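You operate a simulated robot arm through the tools that you are given. There is no shell and no other tool. Be economical: measure what you need, move in short steps, check, and stop when the job is done.

The job below is to be done with a simulated robot arm. You get a single attempt, and the scene is never put back.

JOB
Wind the labels back on to the blue spindle and put the empty core away.
Fine: the empty core goes on the free peg of the stand; the blue knob ends at BACK, the green knob at FREE.

The check looks at the end state, three seconds after you hand in, the way a careful person would. Anything else that was tipped, shoved, dropped, spilled or broken makes it a failure.

ROBOT AND FRAMES
A 6-joint arm with a two-finger parallel gripper, fixed in place. Base frame: the origin is at the foot of the arm, x ahead of it, y to its left, z up. Units: m, degrees, N and s.
With the tool pointing down near the work surface it reaches from about 0.24 to 0.64 m from the base axis. Its first joint turns from -66.0 to 66.0 degrees. Payload 2.7 kg.
The tool frame sits at the grasp point between the pads (the TCP): z along the fingers, y along the line on which they close. The tips reach 0.023 m beyond it. The gripper opens to 0.094 m. The fingers are 0.038 m wide and 0.01 m thick; the gripper's body (0.054 by 0.096 m) begins 0.039 m behind the TCP.
Orientation is told as [roll, pitch, yaw] about the base's x, y, z axes, in that order, counted from this pose: with the fingers straight down and closing along the base's y, the tool's x points along the base's -x, its y along +y and its z along -z.

CONTROLS
- The arm moves only by the tool apply_moves. Its arguments are lists of equal length, an entry for each row: "fingers": the finger opening in m, from 0 to 0.094; "delta_pos": the shift along the base's x, y, z in m, a list of three; "turn": the turn, a rotation vector about the base's x, y, z in degrees, a list of three. In form: {"fingers": [fingers, ...], "delta_pos": [[x, y, z], ...], "turn": [[ax, ay, az], ...]}. A call has 1 to 20 rows; each row is the pose to reach, as a shift and turn from the pose commanded when the call began. Each row takes 0.2 s and may step no farther than 0.05 m and 8.6 degrees from the row before; otherwise, or with a gripper value out of range, the whole call is refused. Where a pose cannot be reached the arm comes as near as it can. A force on the tool above 90 N (or 10 N above the force at the start of the call, whichever is more), or a blocked arm, ends the call early, and 0.2 s more pass. Each finger travels about 0.045 m/s and halts on what it meets, pressing with about 36 N; the grip force reading is that of the motor and also rises with nothing between the fingers. The clock runs only during rows and for 0.2 s after the last one: add rows that repeat a pose to give the fingers time. The reply holds the time, the measured pose of the TCP, the force on the tool along the base axes, the opening and the grip force, in the units named above and with some noise, and new pictures: "show" is both (left out), scene, wrist or none.
- Cameras (640 x 400 px; columns grow to the right, rows downward): "scene" is fixed at [0.0851, -0.4553, 1.4106]; the picture's right is [0.56, -0.83, 0.00], its down [-0.58, -0.39, -0.72] and it looks along [0.60, 0.40, -0.69] (base axes); focal length 214 px, centre (320, 200). "wrist" rides on the gripper at [0.086, 0.016, -0.075] in the tool frame; the picture's right is [-0.18, 0.98, 0.00], its down [-0.58, -0.11, -0.81] and it looks along [-0.79, -0.15, 0.59] (tool axes); focal length 243 px, centre (320, 200). There is no depth. A picture from a camera that has moved, and an enlarged one, comes with that camera's place and axes in the base frame and with its lens. The place of the scene camera against the robot may be out by one fixed shift of up to 0.025 m in any direction.
- inspect(camera, box): a new picture of the part [left, top, right, bottom] of that camera's present view, enlarged. The clock stands still meanwhile.
- hand_in(): hands the job in; it is judged then, once.

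Go step by step. Nothing tells you positions but the pictures and the camera data: compare them with the known pose of the tool, close in by small moves and look again before you grip or let go. The budget is 120 turns and 170 pictures, counting those below and the enlarged ones. Unless the task says otherwise, let go and move clear before handing in, and close with one line.

The tools are called after "Request:" as name(argument=value, ...) on one line, values as JSON. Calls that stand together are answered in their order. apply_moves: Moves the arm, as the interface text tells. Its arguments: {"type":"object","properties":{"fingers":{"type":"array"},"delta_pos":{"type":"array"},"turn":{"type":"array"},"show":{"type":"string","enum":["both","scene","wrist","none"]}},"required":["fingers","delta_pos","turn"]} The other tools are called the same way: inspect (camera, box) takes an enlarged picture of a part of a camera's view; hand_in () hands the job in.

At the start:

```text
t: 0.0
eef_pos: [0.3298, -0.1402, 1.2579]
orientation: [0.0, -0.2, 0.2]
wrist_force: [0.4, -0.4, 0.4]
width: 0.0937
finger_force: 0.0
```

scene: 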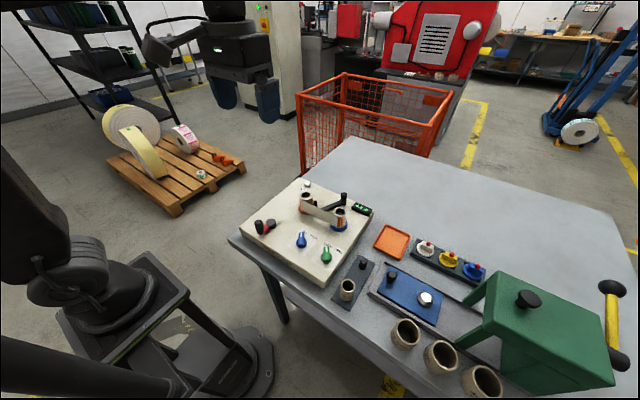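
wrist: 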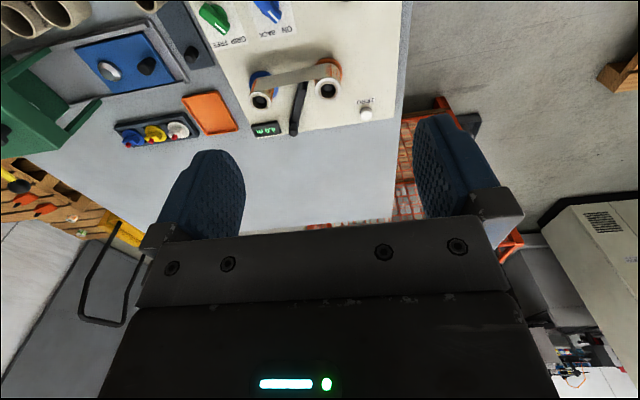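

I see a cream panel with two spindles, a blue and a green knob, a crank, a stand and other things. I'll look closer first.

Request:
inspect(camera="scene", box=[230, 170, 390, 310])

Request:
inspect(camera="wrist", box=[170, 0, 410, 150])

Request:
inspect(camera="scene", box=[320, 220, 500, 340])

```text
2.86 times, centred on (310, 240) of scene
camera zoom: at [0.0851, -0.4553, 1.4106], right [0.56, -0.83, 0.0], down [-0.58, -0.39, -0.72], along [0.6, 0.4, -0.69], focal length 613 px, centre (349, 86)
```

zoom: 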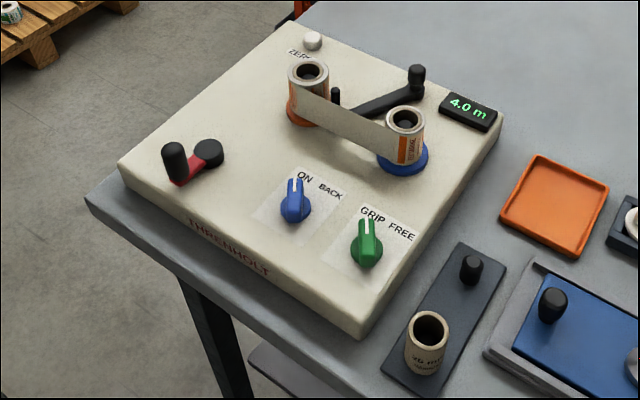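

```text
2.67 times, centred on (290, 75) of wrist
camera zoom: at [0.2429, -0.1238, 1.3328], right [0.18, 0.98, 0.0], down [0.58, -0.11, 0.81], along [0.79, -0.15, -0.59], focal length 647 px, centre (400, 533)
```

zoom: 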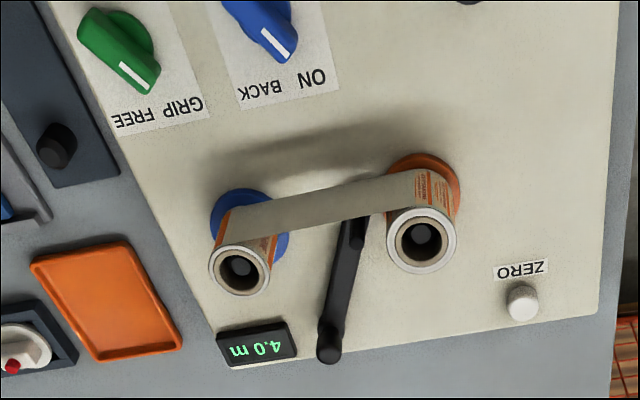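

```text
3.33 times, centred on (410, 280) of scene
camera zoom: at [0.0851, -0.4553, 1.4106], right [0.56, -0.83, 0.0], down [-0.58, -0.39, -0.72], along [0.6, 0.4, -0.69], focal length 715 px, centre (20, -67)
```

zoom: 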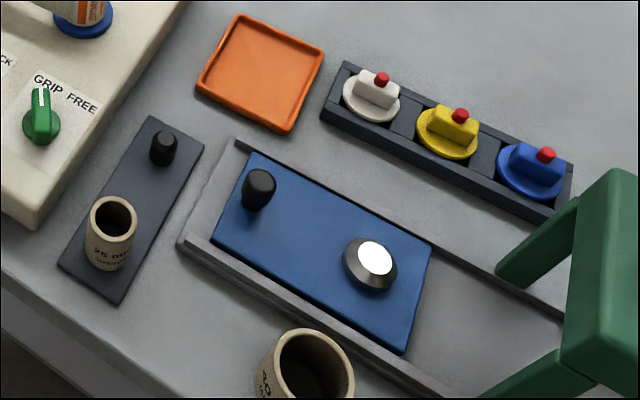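

The spindles look to be at about x 0.465, y −0.14 (orange) and y −0.27 (blue); the knobs are at x≈0.355. I'll move lower and closer in to read the machine better.

Request:
apply_moves(fingers=[0.094, 0.094, 0.094, 0.094], delta_pos=[[-0.01, -0.015, -0.04], [-0.025, -0.03, -0.08], [-0.035, -0.045, -0.12], [-0.05, -0.06, -0.15]], turn=[[0, 0, 0], [0, 0, 0], [0, 0, 0], [0, 0, 0]])

```text
t: 1.0
eef_pos: [0.2804, -0.2004, 1.1088]
orientation: [0.0, -0.1, 0.1]
wrist_force: [0.4, 0.1, 0.6]
width: 0.0939
finger_force: 0.0
camera wrist: at [0.1939, -0.1845, 1.1833], right [0.18, 0.98, 0.0], down [0.58, -0.11, 0.81], along [0.79, -0.15, -0.59], focal length 243 px, centre (320, 200)
```

scene: 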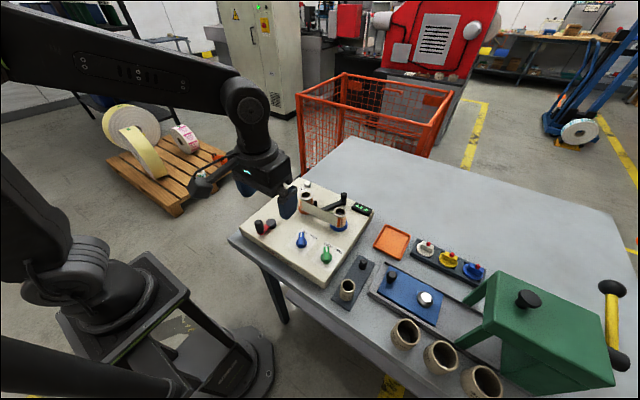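
wrist: 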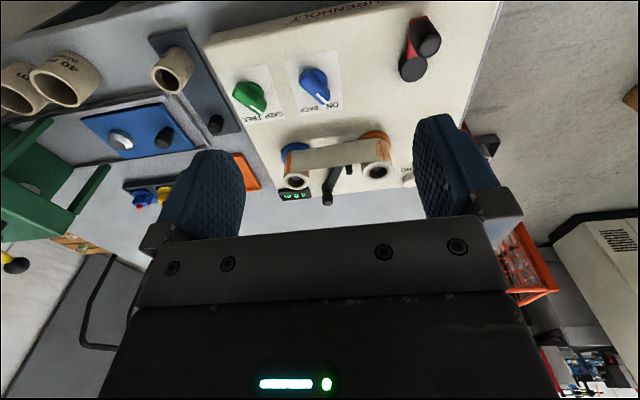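

Request:
inspect(camera="wrist", box=[220, 0, 460, 150])

Request:
inspect(camera="wrist", box=[260, 110, 420, 210])

Request:
inspect(camera="scene", box=[280, 180, 380, 245])

```text
2.67 times, centred on (340, 75) of wrist
camera zoom: at [0.1939, -0.1845, 1.1833], right [0.18, 0.98, 0.0], down [0.58, -0.11, 0.81], along [0.79, -0.15, -0.59], focal length 647 px, centre (267, 533)
```

zoom: 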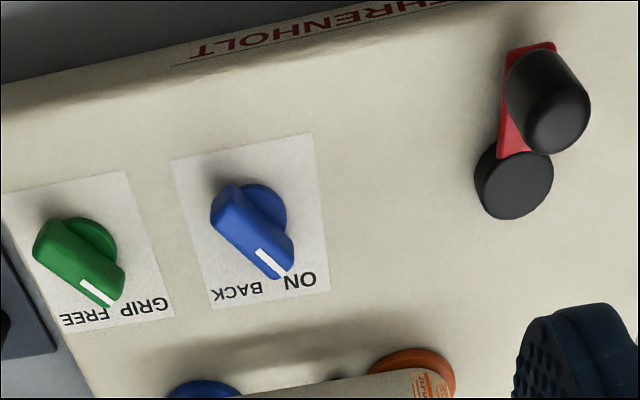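

```text
4.00 times, centred on (340, 160) of wrist
camera zoom: at [0.1939, -0.1845, 1.1833], right [0.18, 0.98, 0.0], down [0.58, -0.11, 0.81], along [0.79, -0.15, -0.59], focal length 970 px, centre (240, 360)
```

zoom: 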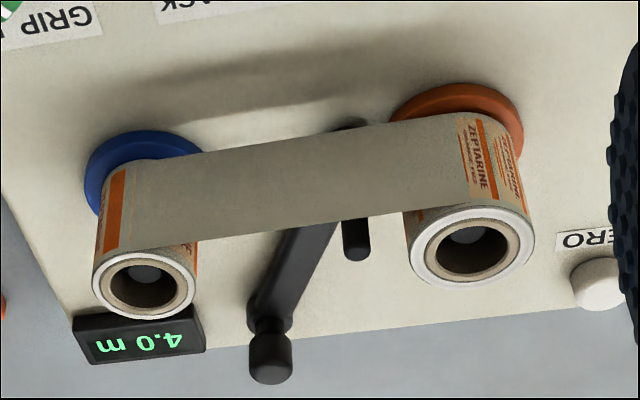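

```text
6.15 times, centred on (330, 212) of scene
camera zoom: at [0.0851, -0.4553, 1.4106], right [0.56, -0.83, 0.0], down [-0.58, -0.39, -0.72], along [0.6, 0.4, -0.69], focal length 1320 px, centre (258, 123)
```

zoom: 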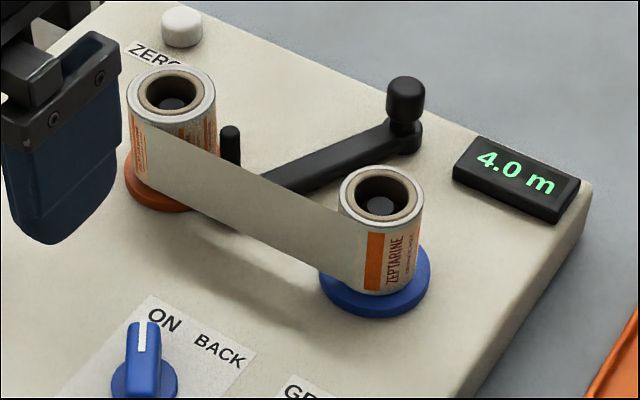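

The blue knob points to ON and the green one to GRIP. I need to know which arm is the crank, so I'll look from lower down.

Request:
apply_moves(fingers=[0.094, 0.094, 0.094], delta_pos=[[-0.005, 0.0, -0.03], [-0.01, 0.01, -0.06], [-0.02, 0.02, -0.08]], turn=[[0, 0, 0], [0, 0, 0], [0, 0, 0]], show="wrist")

Request:
inspect(camera="wrist", box=[260, 80, 420, 180])

Request:
inspect(camera="wrist", box=[340, 0, 500, 100])

```text
t: 1.8
eef_pos: [0.2617, -0.1791, 1.0302]
orientation: [0.0, -0.1, 0.1]
wrist_force: [0.2, -0.4, 0.4]
width: 0.0938
finger_force: 0.0
camera wrist: at [0.1746, -0.1641, 1.1042], right [0.18, 0.98, 0.0], down [0.58, -0.11, 0.81], along [0.79, -0.15, -0.59], focal length 243 px, centre (320, 200)
```

wrist: 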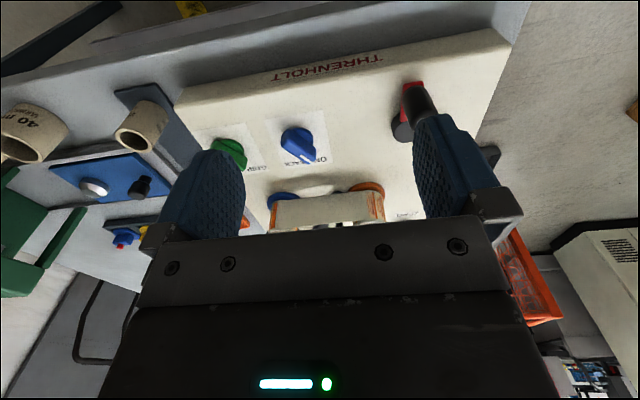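

```text
4.00 times, centred on (340, 130) of wrist
camera zoom: at [0.1746, -0.1641, 1.1042], right [0.18, 0.98, 0.0], down [0.58, -0.11, 0.81], along [0.79, -0.15, -0.59], focal length 970 px, centre (240, 480)
```

zoom: 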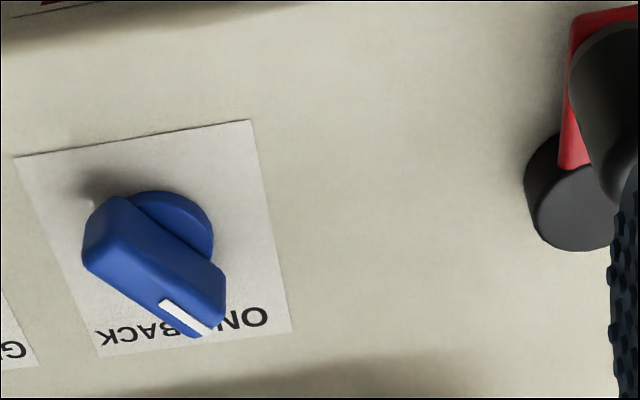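

```text
4.00 times, centred on (420, 50) of wrist
camera zoom: at [0.1746, -0.1641, 1.1042], right [0.18, 0.98, 0.0], down [0.58, -0.11, 0.81], along [0.79, -0.15, -0.59], focal length 970 px, centre (-80, 800)
```

zoom: 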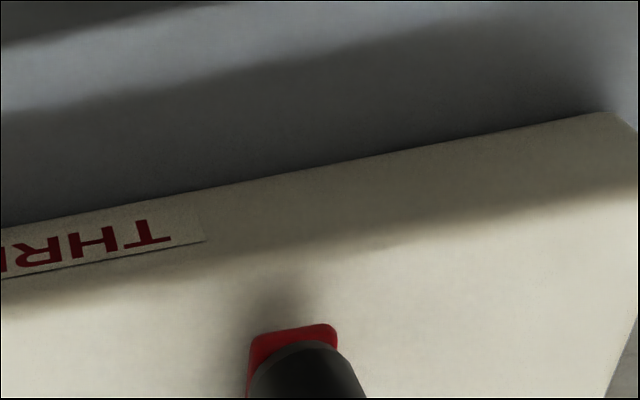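

The panel top is near z≈0.895 and the blue knob is at about (0.336, −0.216), its bar pointing roughly 35° to the ON side. I'll go above it, with the tool turned to match.

Request:
apply_moves(fingers=[0.07, 0.06, 0.05, 0.05, 0.05], delta_pos=[[0.015, -0.01, 0], [0.03, -0.02, 0], [0.05, -0.03, 0], [0.065, -0.037, -0.02], [0.074, -0.037, -0.045]], turn=[[0, 0, 7], [0, 0, 14], [0, 0, 21], [0, 0, 28], [0, 0, 35]])

Request:
inspect(camera="wrist", box=[220, 60, 420, 200])

Request:
inspect(camera="scene", box=[240, 170, 380, 270])

```text
t: 3.0
eef_pos: [0.3355, -0.2173, 0.9849]
orientation: [0.1, -0.2, 35.3]
wrist_force: [-0.1, 0.0, -0.5]
width: 0.05
finger_force: 0.1
camera wrist: at [0.2541, -0.2538, 1.0581], right [-0.42, 0.91, 0.0], down [0.54, 0.24, 0.81], along [0.73, 0.34, -0.59], focal length 243 px, centre (320, 200)
```

scene: 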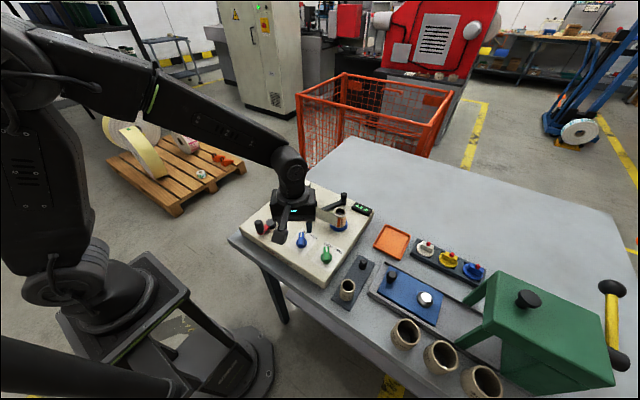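
wrist: 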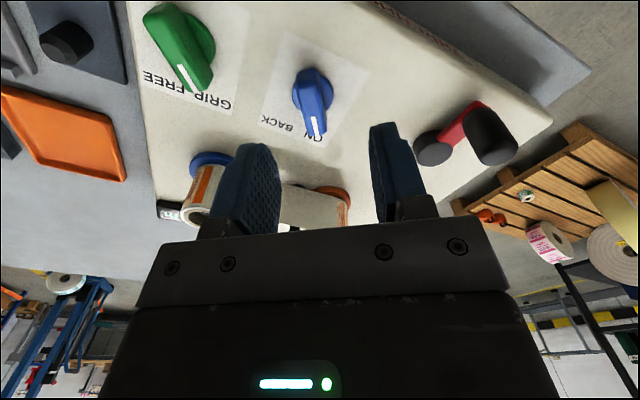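

```text
2.86 times, centred on (320, 130) of wrist
camera zoom: at [0.2541, -0.2538, 1.0581], right [-0.42, 0.91, 0.0], down [0.54, 0.24, 0.81], along [0.73, 0.34, -0.59], focal length 693 px, centre (320, 400)
```

zoom: 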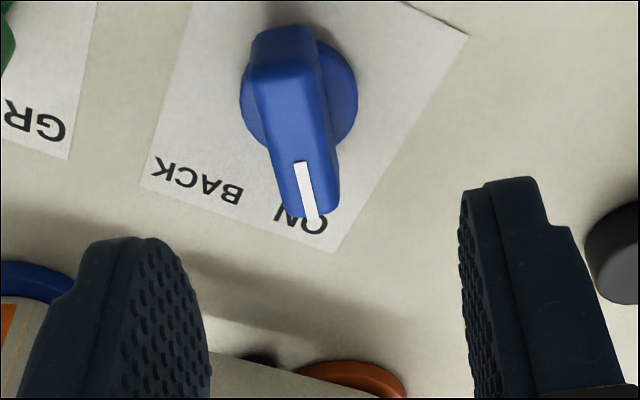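

```text
4.00 times, centred on (310, 220) of scene
camera zoom: at [0.0851, -0.4553, 1.4106], right [0.56, -0.83, 0.0], down [-0.58, -0.39, -0.72], along [0.6, 0.4, -0.69], focal length 858 px, centre (360, 120)
```

zoom: 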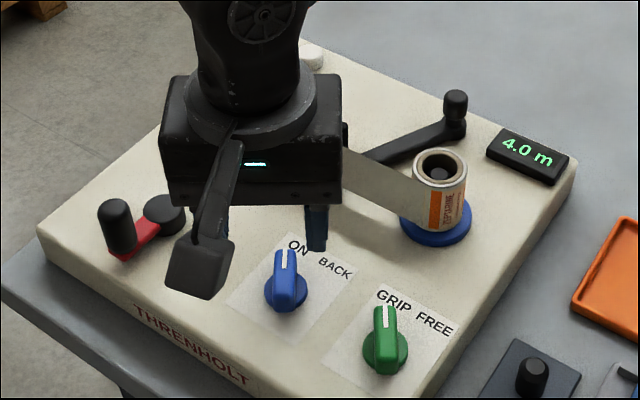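

The knob is centred near (0.340, −0.219), top about z 0.92. I'll go down around its bar and pinch.

Request:
apply_moves(fingers=[0.05, 0.05, 0.0, 0.0, 0.0, 0.0], delta_pos=[[0.005, -0.002, -0.03], [0.005, -0.002, -0.057], [0.005, -0.002, -0.057], [0.005, -0.002, -0.057], [0.005, -0.002, -0.057], [0.005, -0.002, -0.057]], turn=[[0, 0, 0], [0, 0, 0], [0, 0, 0], [0, 0, 0], [0, 0, 0], [0, 0, 0]])

```text
t: 4.4
eef_pos: [0.3408, -0.2205, 0.929]
orientation: [-0.4, -0.2, 35.1]
wrist_force: [17.5, -31.3, -13.0]
width: 0.0148
finger_force: 45.2
camera wrist: at [0.2591, -0.2574, 1.0023], right [-0.41, 0.91, -0.01], down [0.53, 0.25, 0.81], along [0.74, 0.33, -0.59], focal length 243 px, centre (320, 200)
```

scene: 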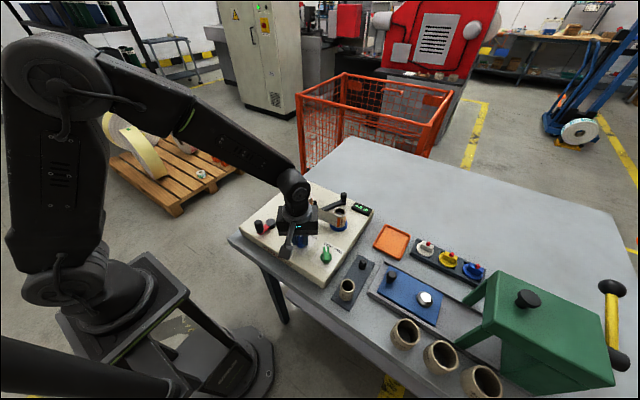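
wrist: 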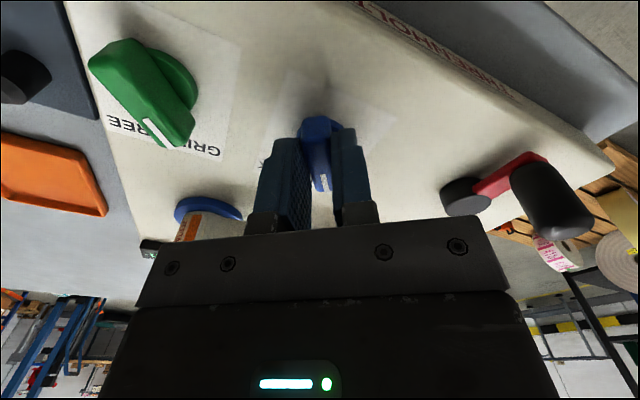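

I've gripped it, but off centre by a little; I'll shift a few mm to relieve the side force, then turn.

Request:
apply_moves(fingers=[0.0, 0.0], delta_pos=[[0.001, -0.0015, 0], [0.002, -0.003, 0]], turn=[[0, 0, 0], [0, 0, 0]], show="none")

```text
t: 5.0
eef_pos: [0.3402, -0.2218, 0.9278]
orientation: [-0.1, -0.1, 35.1]
wrist_force: [-5.3, -11.0, 22.3]
width: 0.015
finger_force: 45.2
```

Request:
apply_moves(fingers=[0, 0, 0, 0, 0, 0, 0, 0, 0], delta_pos=[[0, 0, 0], [0, 0, 0], [0, 0, 0], [0, 0, 0], [0, 0, 0], [0, 0, 0], [0, 0, 0], [0, 0, 0], [0, 0, 0]], turn=[[0, 0, -7], [0, 0, -14], [0, 0, -21], [0, 0, -28], [0, 0, -35], [0, 0, -42], [0, 0, -49], [0, 0, -56], [0, 0, -63]])

Request:
inspect(camera="scene", box=[240, 170, 380, 270])

```text
t: 7.0
eef_pos: [0.3403, -0.2159, 0.9257]
orientation: [0.3, 0.6, -28.0]
wrist_force: [-2.8, 57.5, 16.7]
width: 0.0148
finger_force: 45.1
camera wrist: at [0.2722, -0.1619, 1.0005], right [0.63, 0.78, 0.0], down [0.46, -0.38, 0.8], along [0.63, -0.5, -0.6], focal length 243 px, centre (320, 200)
```

scene: 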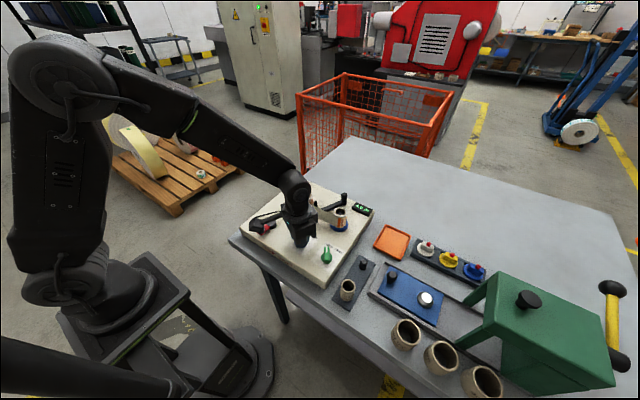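
wrist: 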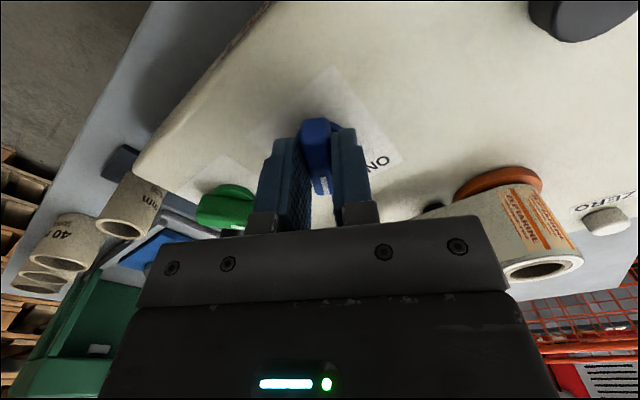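

```text
4.00 times, centred on (310, 220) of scene
camera zoom: at [0.0848, -0.4537, 1.4111], right [0.56, -0.83, 0.0], down [-0.58, -0.39, -0.72], along [0.6, 0.4, -0.7], focal length 858 px, centre (360, 120)
```

zoom: 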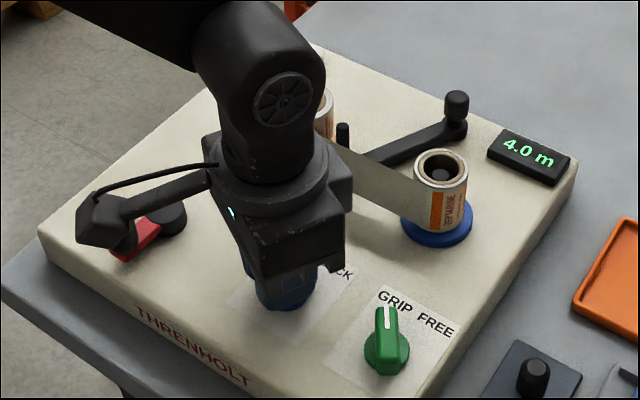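

The knob has come round; I'll relieve the side force, open, rise and look.

Request:
apply_moves(fingers=[0.0, 0.04, 0.06, 0.06, 0.06, 0.06], delta_pos=[[0, 0.005, 0], [0, 0.005, 0], [0, 0.005, 0], [0, 0.005, 0], [0, 0.005, 0.04], [0, 0.005, 0.075]], turn=[[0, 0, 0], [0, 0, 0], [0, 0, 0], [0, 0, 0], [0, 0, 0], [0, 0, 0]], show="wrist")

Request:
inspect(camera="wrist", box=[220, 60, 420, 200])

Request:
inspect(camera="scene", box=[240, 170, 380, 270])

```text
t: 8.4
eef_pos: [0.3421, -0.2169, 1.0016]
orientation: [0.0, -0.1, -28.0]
wrist_force: [-0.5, -0.2, 0.6]
width: 0.0601
finger_force: 0.1
camera wrist: at [0.273, -0.1618, 1.0765], right [0.62, 0.78, 0.0], down [0.46, -0.37, 0.81], along [0.63, -0.5, -0.59], focal length 243 px, centre (320, 200)
```

wrist: 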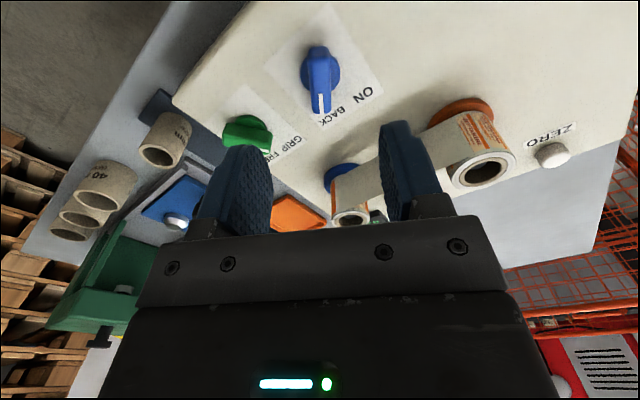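

```text
2.86 times, centred on (320, 130) of wrist
camera zoom: at [0.273, -0.1618, 1.0765], right [0.62, 0.78, 0.0], down [0.46, -0.37, 0.81], along [0.63, -0.5, -0.59], focal length 693 px, centre (320, 400)
```

zoom: 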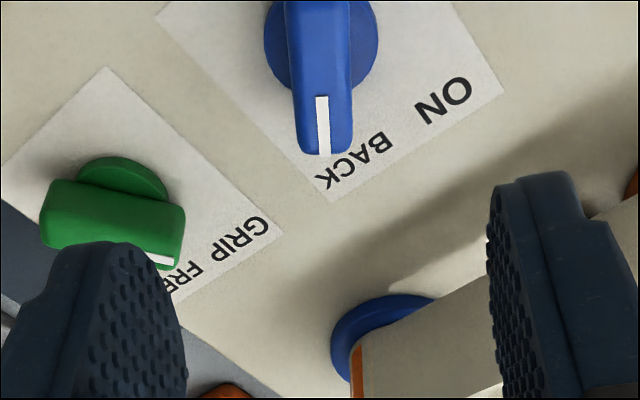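

```text
4.00 times, centred on (310, 220) of scene
camera zoom: at [0.0851, -0.4553, 1.4106], right [0.56, -0.83, 0.0], down [-0.58, -0.39, -0.72], along [0.6, 0.4, -0.69], focal length 858 px, centre (360, 120)
```

zoom: 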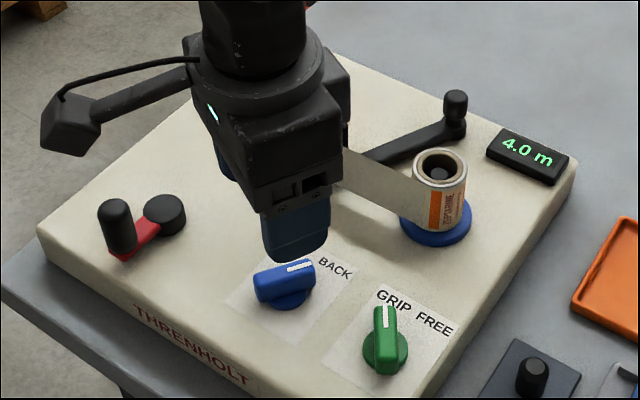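

The blue knob is at BACK. Next I'll rise and look at the black lever and the red crank from the left side.

Request:
apply_moves(fingers=[0.07, 0.08, 0.09, 0.09], delta_pos=[[0, 0.03, 0.03], [-0.01, 0.06, 0.06], [-0.02, 0.1, 0.08], [-0.02, 0.14, 0.09]], turn=[[0, 0, -8], [0, 0, -16], [0, 0, -24], [0, 0, -30]], show="wrist")

Request:
inspect(camera="wrist", box=[200, 60, 440, 210])

```text
t: 9.4
eef_pos: [0.3203, -0.0771, 1.0935]
orientation: [-0.1, -0.1, -58.1]
wrist_force: [0.3, 0.0, 0.2]
width: 0.0901
finger_force: 0.0
camera wrist: at [0.2878, 0.0044, 1.1678], right [0.93, 0.36, 0.0], down [0.21, -0.55, 0.81], along [0.29, -0.75, -0.59], focal length 243 px, centre (320, 200)
```

wrist: 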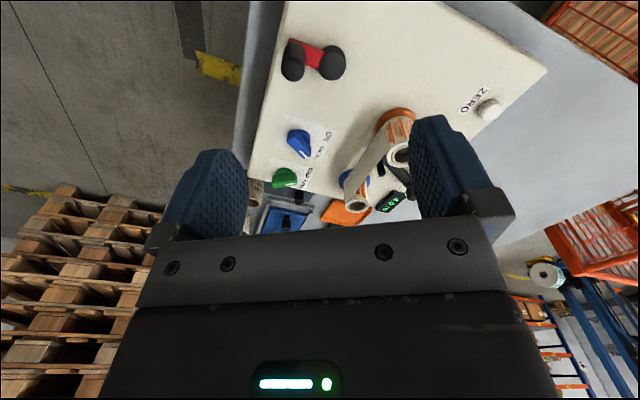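

```text
2.67 times, centred on (320, 135) of wrist
camera zoom: at [0.2878, 0.0044, 1.1678], right [0.93, 0.36, 0.0], down [0.21, -0.55, 0.81], along [0.29, -0.75, -0.59], focal length 647 px, centre (320, 373)
```

zoom: 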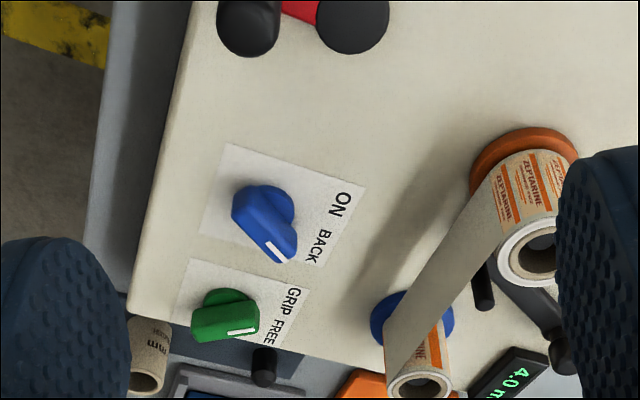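

Request:
apply_moves(fingers=[0.09, 0.09, 0.09, 0.09], delta_pos=[[0.04, 0.01, 0], [0.08, 0.02, 0], [0.12, 0.03, 0], [0.16, 0.03, 0]], turn=[[0, 0, -8], [0, 0, -16], [0, 0, -24], [0, 0, -32]], show="wrist")

Request:
inspect(camera="wrist", box=[200, 60, 440, 210])

```text
t: 10.4
eef_pos: [0.4811, -0.0475, 1.0935]
orientation: [0.1, -0.1, -90.1]
wrist_force: [0.7, 0.4, 0.1]
width: 0.0899
finger_force: 0.1
camera wrist: at [0.4966, 0.0383, 1.1672], right [0.98, -0.19, 0.0], down [-0.11, -0.58, 0.81], along [-0.15, -0.79, -0.59], focal length 243 px, centre (320, 200)
```

wrist: 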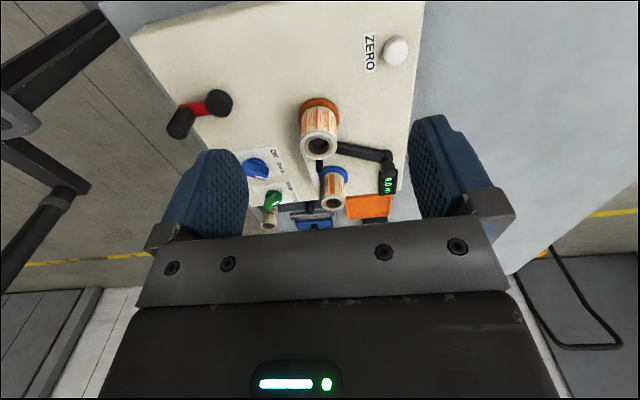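

```text
2.67 times, centred on (320, 135) of wrist
camera zoom: at [0.4966, 0.0383, 1.1672], right [0.98, -0.19, 0.0], down [-0.11, -0.58, 0.81], along [-0.15, -0.79, -0.59], focal length 647 px, centre (320, 373)
```

zoom: 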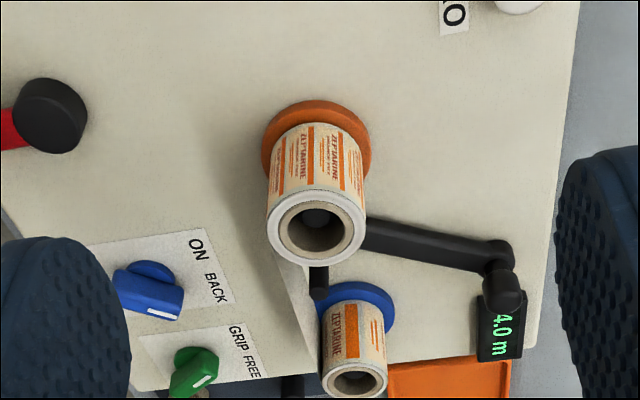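

The black arm looks like a guide/tension lever between the spindles, and the red arm like the crank. I'll move above the red crank's handle.

Request:
apply_moves(fingers=[0.08, 0.07, 0.06, 0.06, 0.06, 0.06, 0.06, 0.06, 0.06, 0.06, 0.06], delta_pos=[[-0.016, -0.005, 0], [-0.032, -0.01, 0], [-0.048, -0.015, 0], [-0.064, -0.02, 0], [-0.08, -0.025, 0], [-0.096, -0.03, 0], [-0.112, -0.036, 0], [-0.128, -0.042, -0.02], [-0.144, -0.048, -0.04], [-0.16, -0.052, -0.06], [-0.177, -0.0565, -0.09]], turn=[[0, 0, 8.2], [0, 0, 16.4], [0, 0, 24.6], [0, 0, 32.8], [0, 0, 41], [0, 0, 49.2], [0, 0, 57.4], [0, 0, 65.6], [0, 0, 73.8], [0, 0, 82], [0, 0, 90]])

Request:
inspect(camera="wrist", box=[220, 60, 420, 200])

Request:
inspect(camera="scene", box=[240, 170, 380, 270])

```text
t: 12.8
eef_pos: [0.3031, -0.1034, 1.0012]
orientation: [0.0, 0.0, 0.2]
wrist_force: [-0.6, -0.5, -0.4]
width: 0.0604
finger_force: 0.1
camera wrist: at [0.2168, -0.0881, 1.0759], right [0.18, 0.98, 0.0], down [0.58, -0.11, 0.81], along [0.79, -0.15, -0.59], focal length 243 px, centre (320, 200)
```

scene: 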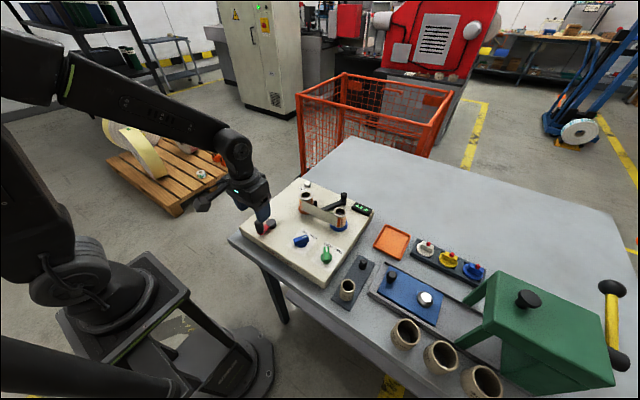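
wrist: 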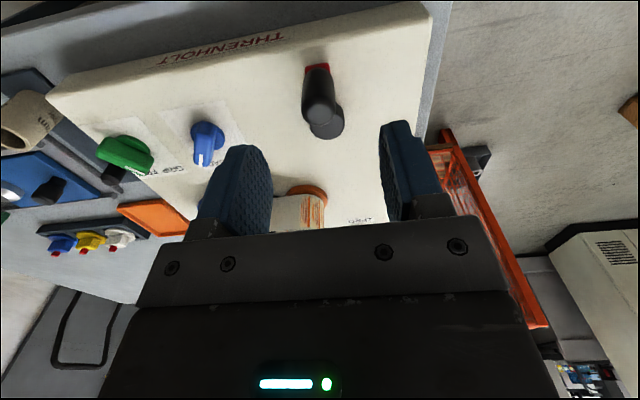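

```text
2.86 times, centred on (320, 130) of wrist
camera zoom: at [0.2168, -0.0881, 1.0759], right [0.18, 0.98, 0.0], down [0.58, -0.11, 0.81], along [0.79, -0.15, -0.59], focal length 693 px, centre (320, 400)
```

zoom: 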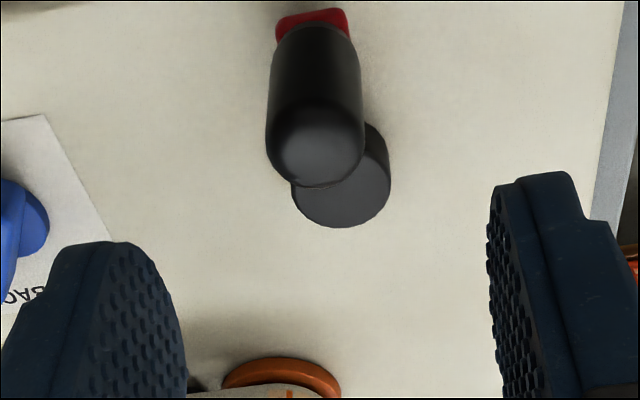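

```text
4.00 times, centred on (310, 220) of scene
camera zoom: at [0.0851, -0.4553, 1.4106], right [0.56, -0.83, 0.0], down [-0.58, -0.39, -0.72], along [0.6, 0.4, -0.69], focal length 858 px, centre (360, 120)
```

zoom: 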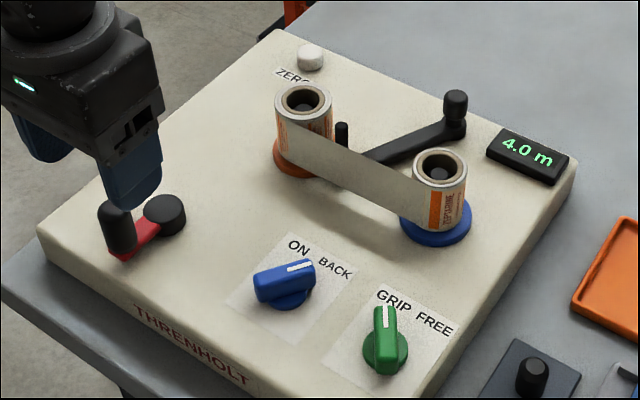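

The handle is centred near (0.304, −0.105) with its top at about z 0.94, the hub near (0.346, −0.105). I'll go down and grip the handle.

Request:
apply_moves(fingers=[0.06, 0.06, 0.06, 0.0, 0.0, 0.0, 0.0], delta_pos=[[0.001, -0.0015, -0.025], [0.001, -0.0015, -0.05], [0.001, -0.0015, -0.066], [0.001, -0.0015, -0.066], [0.001, -0.0015, -0.066], [0.001, -0.0015, -0.066], [0.001, -0.0015, -0.066]], turn=[[0, 0, 0], [0, 0, 0], [0, 0, 0], [0, 0, 0], [0, 0, 0], [0, 0, 0], [0, 0, 0]])

Request:
inspect(camera="wrist", box=[220, 60, 420, 200])

```text
t: 14.4
eef_pos: [0.3053, -0.1041, 0.9345]
orientation: [0.1, -0.1, 0.1]
wrist_force: [0.8, 0.2, -4.3]
width: 0.0215
finger_force: 45.7
camera wrist: at [0.2177, -0.0893, 1.0091], right [0.18, 0.98, 0.0], down [0.58, -0.11, 0.81], along [0.79, -0.15, -0.59], focal length 243 px, centre (320, 200)
```

scene: 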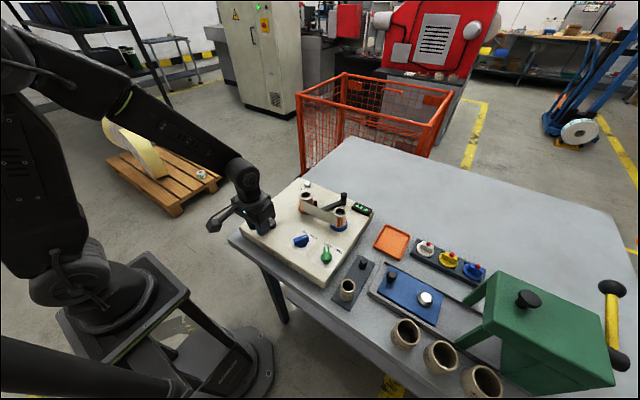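
wrist: 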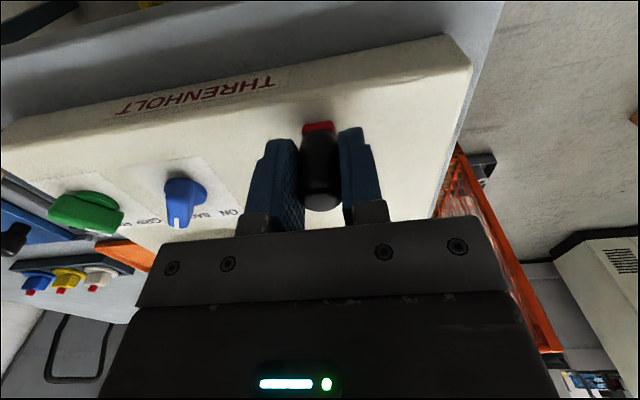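

```text
2.86 times, centred on (320, 130) of wrist
camera zoom: at [0.2177, -0.0893, 1.0091], right [0.18, 0.98, 0.0], down [0.58, -0.11, 0.81], along [0.79, -0.15, -0.59], focal length 693 px, centre (320, 400)
```

zoom: 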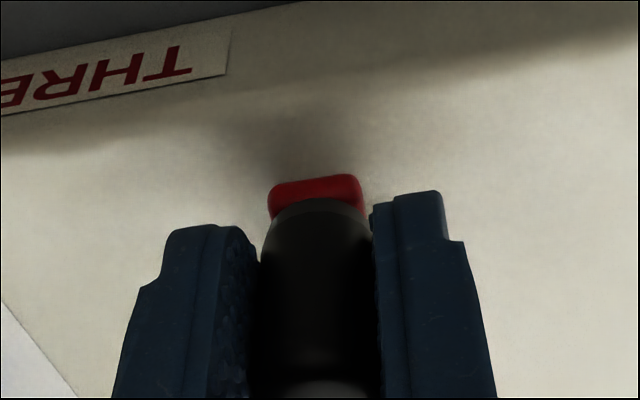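

Handle gripped cleanly. I'll try a small counterclockwise turn, the sense that winds on to blue, and read force and meter.

Request:
apply_moves(fingers=[0, 0, 0], delta_pos=[[0.0006, -0.007, 0], [0.0024, -0.0137, 0], [0.0054, -0.02, 0]], turn=[[0, 0, 0], [0, 0, 0], [0, 0, 0]], show="none")

Request:
inspect(camera="scene", box=[240, 170, 380, 270])

```text
t: 15.2
eef_pos: [0.3117, -0.1246, 0.9347]
orientation: [0.1, 0.0, 0.1]
wrist_force: [-6.9, -3.8, -6.4]
width: 0.0216
finger_force: 45.0
```

```text
4.00 times, centred on (310, 220) of scene
camera zoom: at [0.0849, -0.4554, 1.4105], right [0.56, -0.83, 0.0], down [-0.58, -0.39, -0.72], along [0.6, 0.4, -0.69], focal length 858 px, centre (360, 120)
```

zoom: 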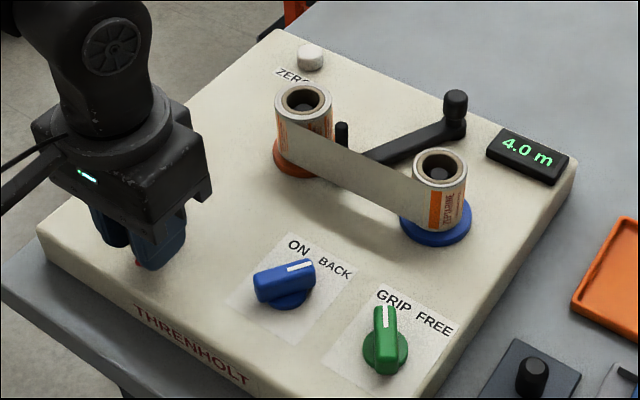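

It turns freely. I'll go on to about 120° and check the meter and labels.

Request:
apply_moves(fingers=[0, 0, 0, 0, 0, 0], delta_pos=[[0.0069, -0.0097, 0], [0.0156, -0.0164, 0], [0.0257, -0.0206, 0], [0.0366, -0.022, 0], [0.0475, -0.0206, 0], [0.0576, -0.0164, 0]], turn=[[0, 0, 0], [0, 0, 0], [0, 0, 0], [0, 0, 0], [0, 0, 0], [0, 0, 0]], show="none")

Request:
inspect(camera="scene", box=[240, 170, 380, 270])

```text
t: 16.6
eef_pos: [0.3659, -0.14, 0.9341]
orientation: [0.2, 0.2, 0.0]
wrist_force: [-17.3, 27.7, 2.7]
width: 0.0216
finger_force: 45.1
```

```text
4.00 times, centred on (310, 220) of scene
camera zoom: at [0.0846, -0.4545, 1.4108], right [0.56, -0.83, 0.0], down [-0.57, -0.39, -0.72], along [0.6, 0.4, -0.69], focal length 858 px, centre (360, 120)
```

zoom: 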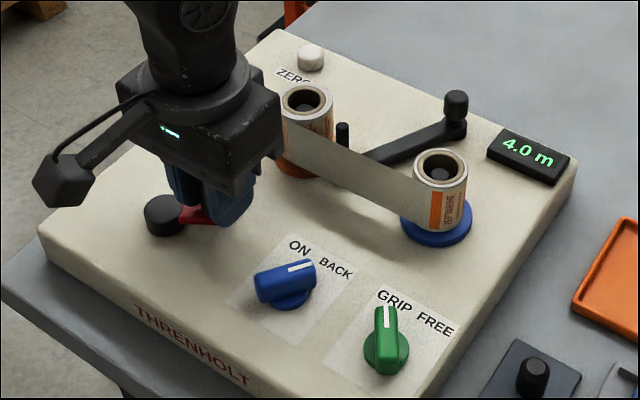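

Request:
inspect(camera="scene", box=[296, 185, 376, 235])

```text
8.00 times, centred on (336, 210) of scene
camera zoom: at [0.0846, -0.4545, 1.4108], right [0.56, -0.83, 0.0], down [-0.57, -0.39, -0.72], along [0.6, 0.4, -0.69], focal length 1716 px, centre (192, 120)
```

zoom: 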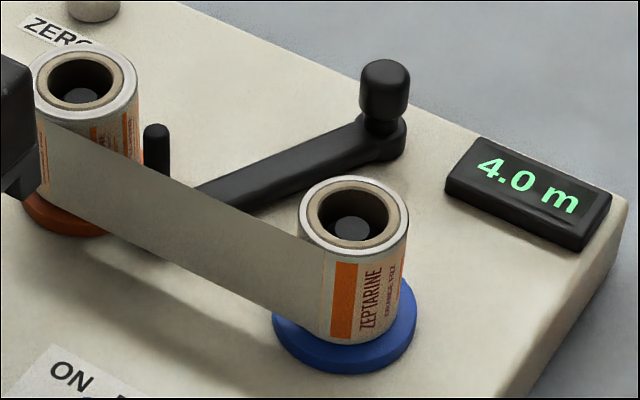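

The reels and meter have not visibly moved. I'll complete the whole turn with a corrected circle and read the meter again.

Request:
apply_moves(fingers=[0, 0, 0, 0, 0, 0, 0, 0, 0, 0, 0, 0], delta_pos=[[0.0082, 0.0129, 0], [0.015, 0.0248, 0], [0.0174, 0.0383, 0], [0.015, 0.0518, 0], [0.0082, 0.0637, 0], [-0.0023, 0.0725, 0], [-0.0152, 0.0772, 0], [-0.029, 0.0772, 0], [-0.0418, 0.0725, 0], [-0.0524, 0.0637, 0], [-0.0592, 0.0518, 0], [-0.0616, 0.0383, 0]], turn=[[0, 0, 0], [0, 0, 0], [0, 0, 0], [0, 0, 0], [0, 0, 0], [0, 0, 0], [0, 0, 0], [0, 0, 0], [0, 0, 0], [0, 0, 0], [0, 0, 0], [0, 0, 0]], show="none")

Request:
inspect(camera="scene", box=[286, 175, 376, 235])

```text
t: 19.2
eef_pos: [0.3041, -0.1032, 0.9348]
orientation: [0.2, 0.0, 0.1]
wrist_force: [-14.6, 1.8, 2.0]
width: 0.0215
finger_force: 44.9
```

```text
6.67 times, centred on (331, 205) of scene
camera zoom: at [0.0847, -0.4552, 1.4106], right [0.56, -0.83, 0.0], down [-0.57, -0.39, -0.72], along [0.6, 0.4, -0.69], focal length 1430 px, centre (247, 167)
```

zoom: 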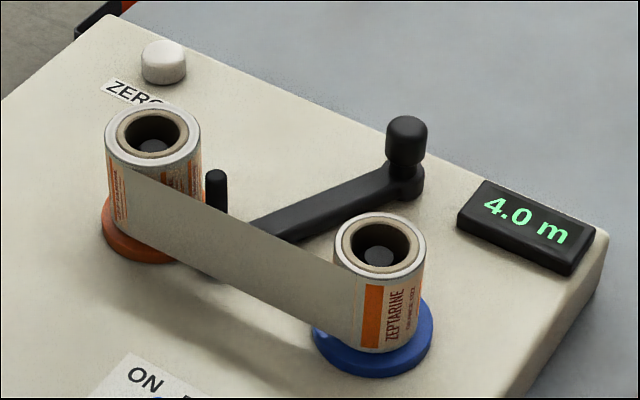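

Counterclockwise drives nothing. I'll try a clockwise turn.

Request:
apply_moves(fingers=[0, 0, 0, 0, 0, 0, 0, 0, 0], delta_pos=[[0.001, 0.014, 0], [0.0081, 0.0264, 0], [0.019, 0.0355, 0], [0.0324, 0.0404, 0], [0.0466, 0.0404, 0], [0.06, 0.0355, 0], [0.0705, 0.026, 0], [0.0775, 0.0138, 0], [0.0797, 0, 0]], turn=[[0, 0, 0], [0, 0, 0], [0, 0, 0], [0, 0, 0], [0, 0, 0], [0, 0, 0], [0, 0, 0], [0, 0, 0], [0, 0, 0]], show="none")

Request:
inspect(camera="scene", box=[286, 175, 376, 235])

```text
t: 21.2
eef_pos: [0.387, -0.1023, 0.9351]
orientation: [0.2, 0.0, 0.1]
wrist_force: [-8.5, -0.4, 2.1]
width: 0.0212
finger_force: 45.0
```

```text
6.67 times, centred on (331, 205) of scene
camera zoom: at [0.0849, -0.4552, 1.4106], right [0.56, -0.83, 0.0], down [-0.58, -0.39, -0.72], along [0.6, 0.4, -0.69], focal length 1430 px, centre (247, 167)
```

zoom: 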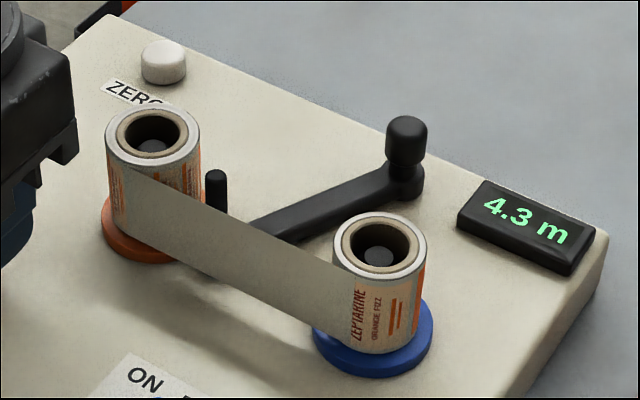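

Clockwise drives: the meter went to 4.3 and the rolls turned. I'll note the roll sizes closely, then do one full turn and compare, to be sure it winds on to blue.

Request:
inspect(camera="scene", box=[296, 187, 356, 227])

Request:
apply_moves(fingers=[0, 0, 0, 0, 0, 0, 0, 0, 0, 0], delta_pos=[[-0.0072, -0.0247, 0], [-0.0278, -0.0397, 0], [-0.0532, -0.0397, 0], [-0.0738, -0.0247, 0], [-0.0817, -0.0005, 0], [-0.0738, 0.0237, 0], [-0.0532, 0.0387, 0], [-0.0278, 0.0387, 0], [-0.0072, 0.0237, 0], [0.0007, -0.0005, 0]], turn=[[0, 0, 0], [0, 0, 0], [0, 0, 0], [0, 0, 0], [0, 0, 0], [0, 0, 0], [0, 0, 0], [0, 0, 0], [0, 0, 0], [0, 0, 0]], show="none")

Request:
inspect(camera="scene", box=[296, 187, 356, 227])

Request:
inspect(camera="scene", box=[240, 170, 380, 270])

```text
10.00 times, centred on (326, 207) of scene
camera zoom: at [0.0849, -0.4552, 1.4106], right [0.56, -0.83, 0.0], down [-0.58, -0.39, -0.72], along [0.6, 0.4, -0.69], focal length 2145 px, centre (260, 130)
```

zoom: 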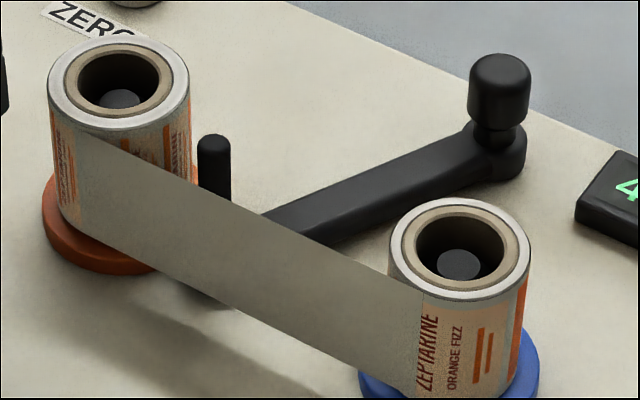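

```text
t: 23.4
eef_pos: [0.387, -0.1023, 0.9363]
orientation: [0.1, 0.0, 0.1]
wrist_force: [-10.6, -1.2, 28.1]
width: 0.0215
finger_force: 44.6
```

```text
10.00 times, centred on (326, 207) of scene
camera zoom: at [0.0845, -0.4551, 1.4106], right [0.56, -0.83, 0.0], down [-0.57, -0.39, -0.72], along [0.6, 0.4, -0.69], focal length 2145 px, centre (260, 130)
```

zoom: 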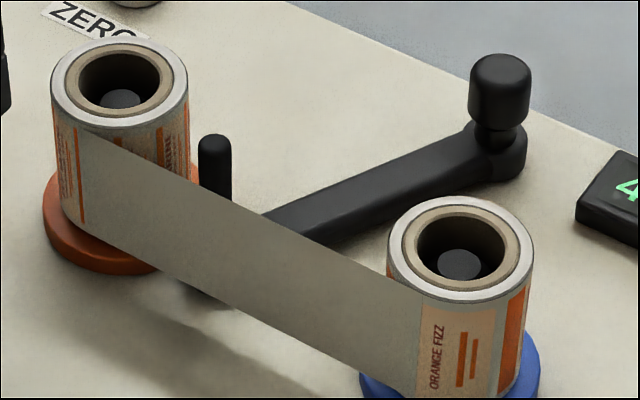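

```text
4.00 times, centred on (310, 220) of scene
camera zoom: at [0.0845, -0.4551, 1.4106], right [0.56, -0.83, 0.0], down [-0.57, -0.39, -0.72], along [0.6, 0.4, -0.69], focal length 858 px, centre (360, 120)
```

zoom: 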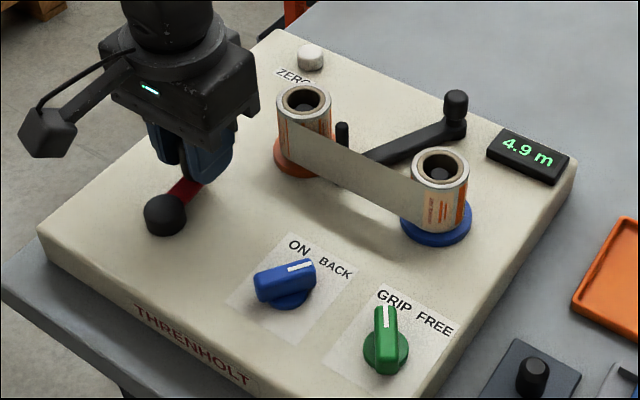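

Blue grows and orange shrinks, so it's right; roughly four more turns remain. I'll do two more.

Request:
apply_moves(fingers=[0, 0, 0, 0, 0, 0, 0, 0, 0, 0, 0, 0, 0, 0, 0, 0, 0, 0, 0, 0], delta_pos=[[-0.0079, -0.0242, 0.001], [-0.0285, -0.0392, 0.001], [-0.0539, -0.0392, 0.001], [-0.0745, -0.0242, 0.001], [-0.0824, 0, 0.001], [-0.0745, 0.0242, 0.001], [-0.0539, 0.0392, 0.001], [-0.0285, 0.0392, 0.001], [-0.0079, 0.0242, 0.001], [0, 0, 0.001], [-0.0079, -0.0242, 0.001], [-0.0285, -0.0392, 0.001], [-0.0539, -0.0392, 0.001], [-0.0745, -0.0242, 0.001], [-0.0824, 0, 0.001], [-0.0745, 0.0242, 0.001], [-0.0539, 0.0392, 0.001], [-0.0285, 0.0392, 0.001], [-0.0079, 0.0242, 0.001], [0, 0, 0.001]], turn=[[0, 0, 0], [0, 0, 0], [0, 0, 0], [0, 0, 0], [0, 0, 0], [0, 0, 0], [0, 0, 0], [0, 0, 0], [0, 0, 0], [0, 0, 0], [0, 0, 0], [0, 0, 0], [0, 0, 0], [0, 0, 0], [0, 0, 0], [0, 0, 0], [0, 0, 0], [0, 0, 0], [0, 0, 0], [0, 0, 0]], show="none")

Request:
inspect(camera="scene", box=[296, 182, 376, 232])

```text
t: 27.6
eef_pos: [0.386, -0.1037, 0.935]
orientation: [0.1, -0.2, 0.1]
wrist_force: [-12.2, 0.3, 32.3]
width: 0.021
finger_force: 44.8
```

```text
8.00 times, centred on (336, 207) of scene
camera zoom: at [0.0844, -0.4551, 1.4106], right [0.56, -0.83, 0.0], down [-0.57, -0.39, -0.72], along [0.6, 0.4, -0.69], focal length 1716 px, centre (192, 144)
```

zoom: 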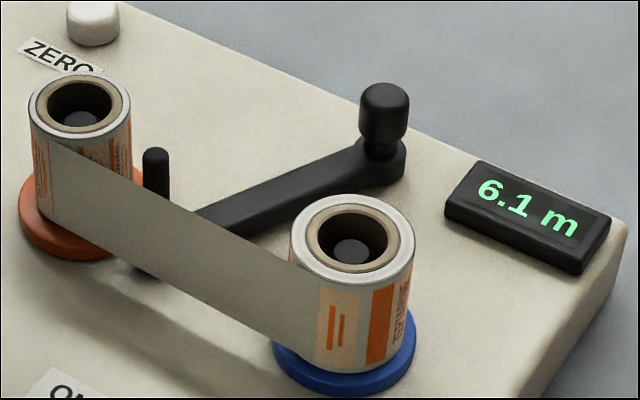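

It reads 6.1 m with the orange roll nearly thin. One more turn, then look.

Request:
apply_moves(fingers=[0, 0, 0, 0, 0, 0, 0, 0, 0, 0], delta_pos=[[-0.0079, -0.0242, 0.001], [-0.0285, -0.0392, 0.001], [-0.0539, -0.0392, 0.001], [-0.0745, -0.0242, 0.001], [-0.0824, 0, 0.001], [-0.0745, 0.0242, 0.001], [-0.0539, 0.0392, 0.001], [-0.0285, 0.0392, 0.001], [-0.0079, 0.0242, 0.001], [0, 0, 0.001]], turn=[[0, 0, 0], [0, 0, 0], [0, 0, 0], [0, 0, 0], [0, 0, 0], [0, 0, 0], [0, 0, 0], [0, 0, 0], [0, 0, 0], [0, 0, 0]], show="none")

Request:
inspect(camera="scene", box=[296, 182, 376, 232])

```text
t: 29.8
eef_pos: [0.3856, -0.1018, 0.9385]
orientation: [0.1, 0.1, 0.1]
wrist_force: [-14.4, -0.6, 4.7]
width: 0.0212
finger_force: 44.8
```

```text
8.00 times, centred on (336, 207) of scene
camera zoom: at [0.0847, -0.4552, 1.4106], right [0.56, -0.83, 0.0], down [-0.57, -0.39, -0.72], along [0.6, 0.4, -0.69], focal length 1716 px, centre (192, 144)
```

zoom: 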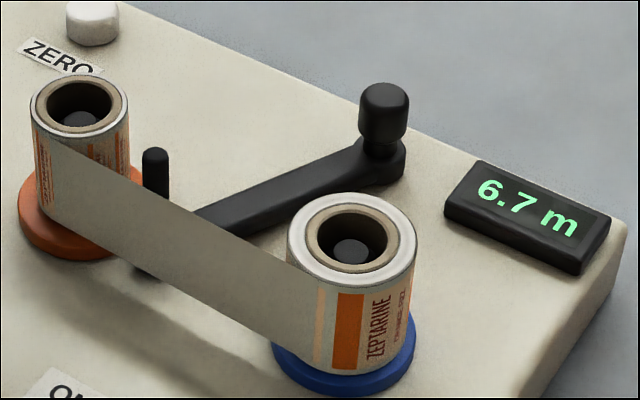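

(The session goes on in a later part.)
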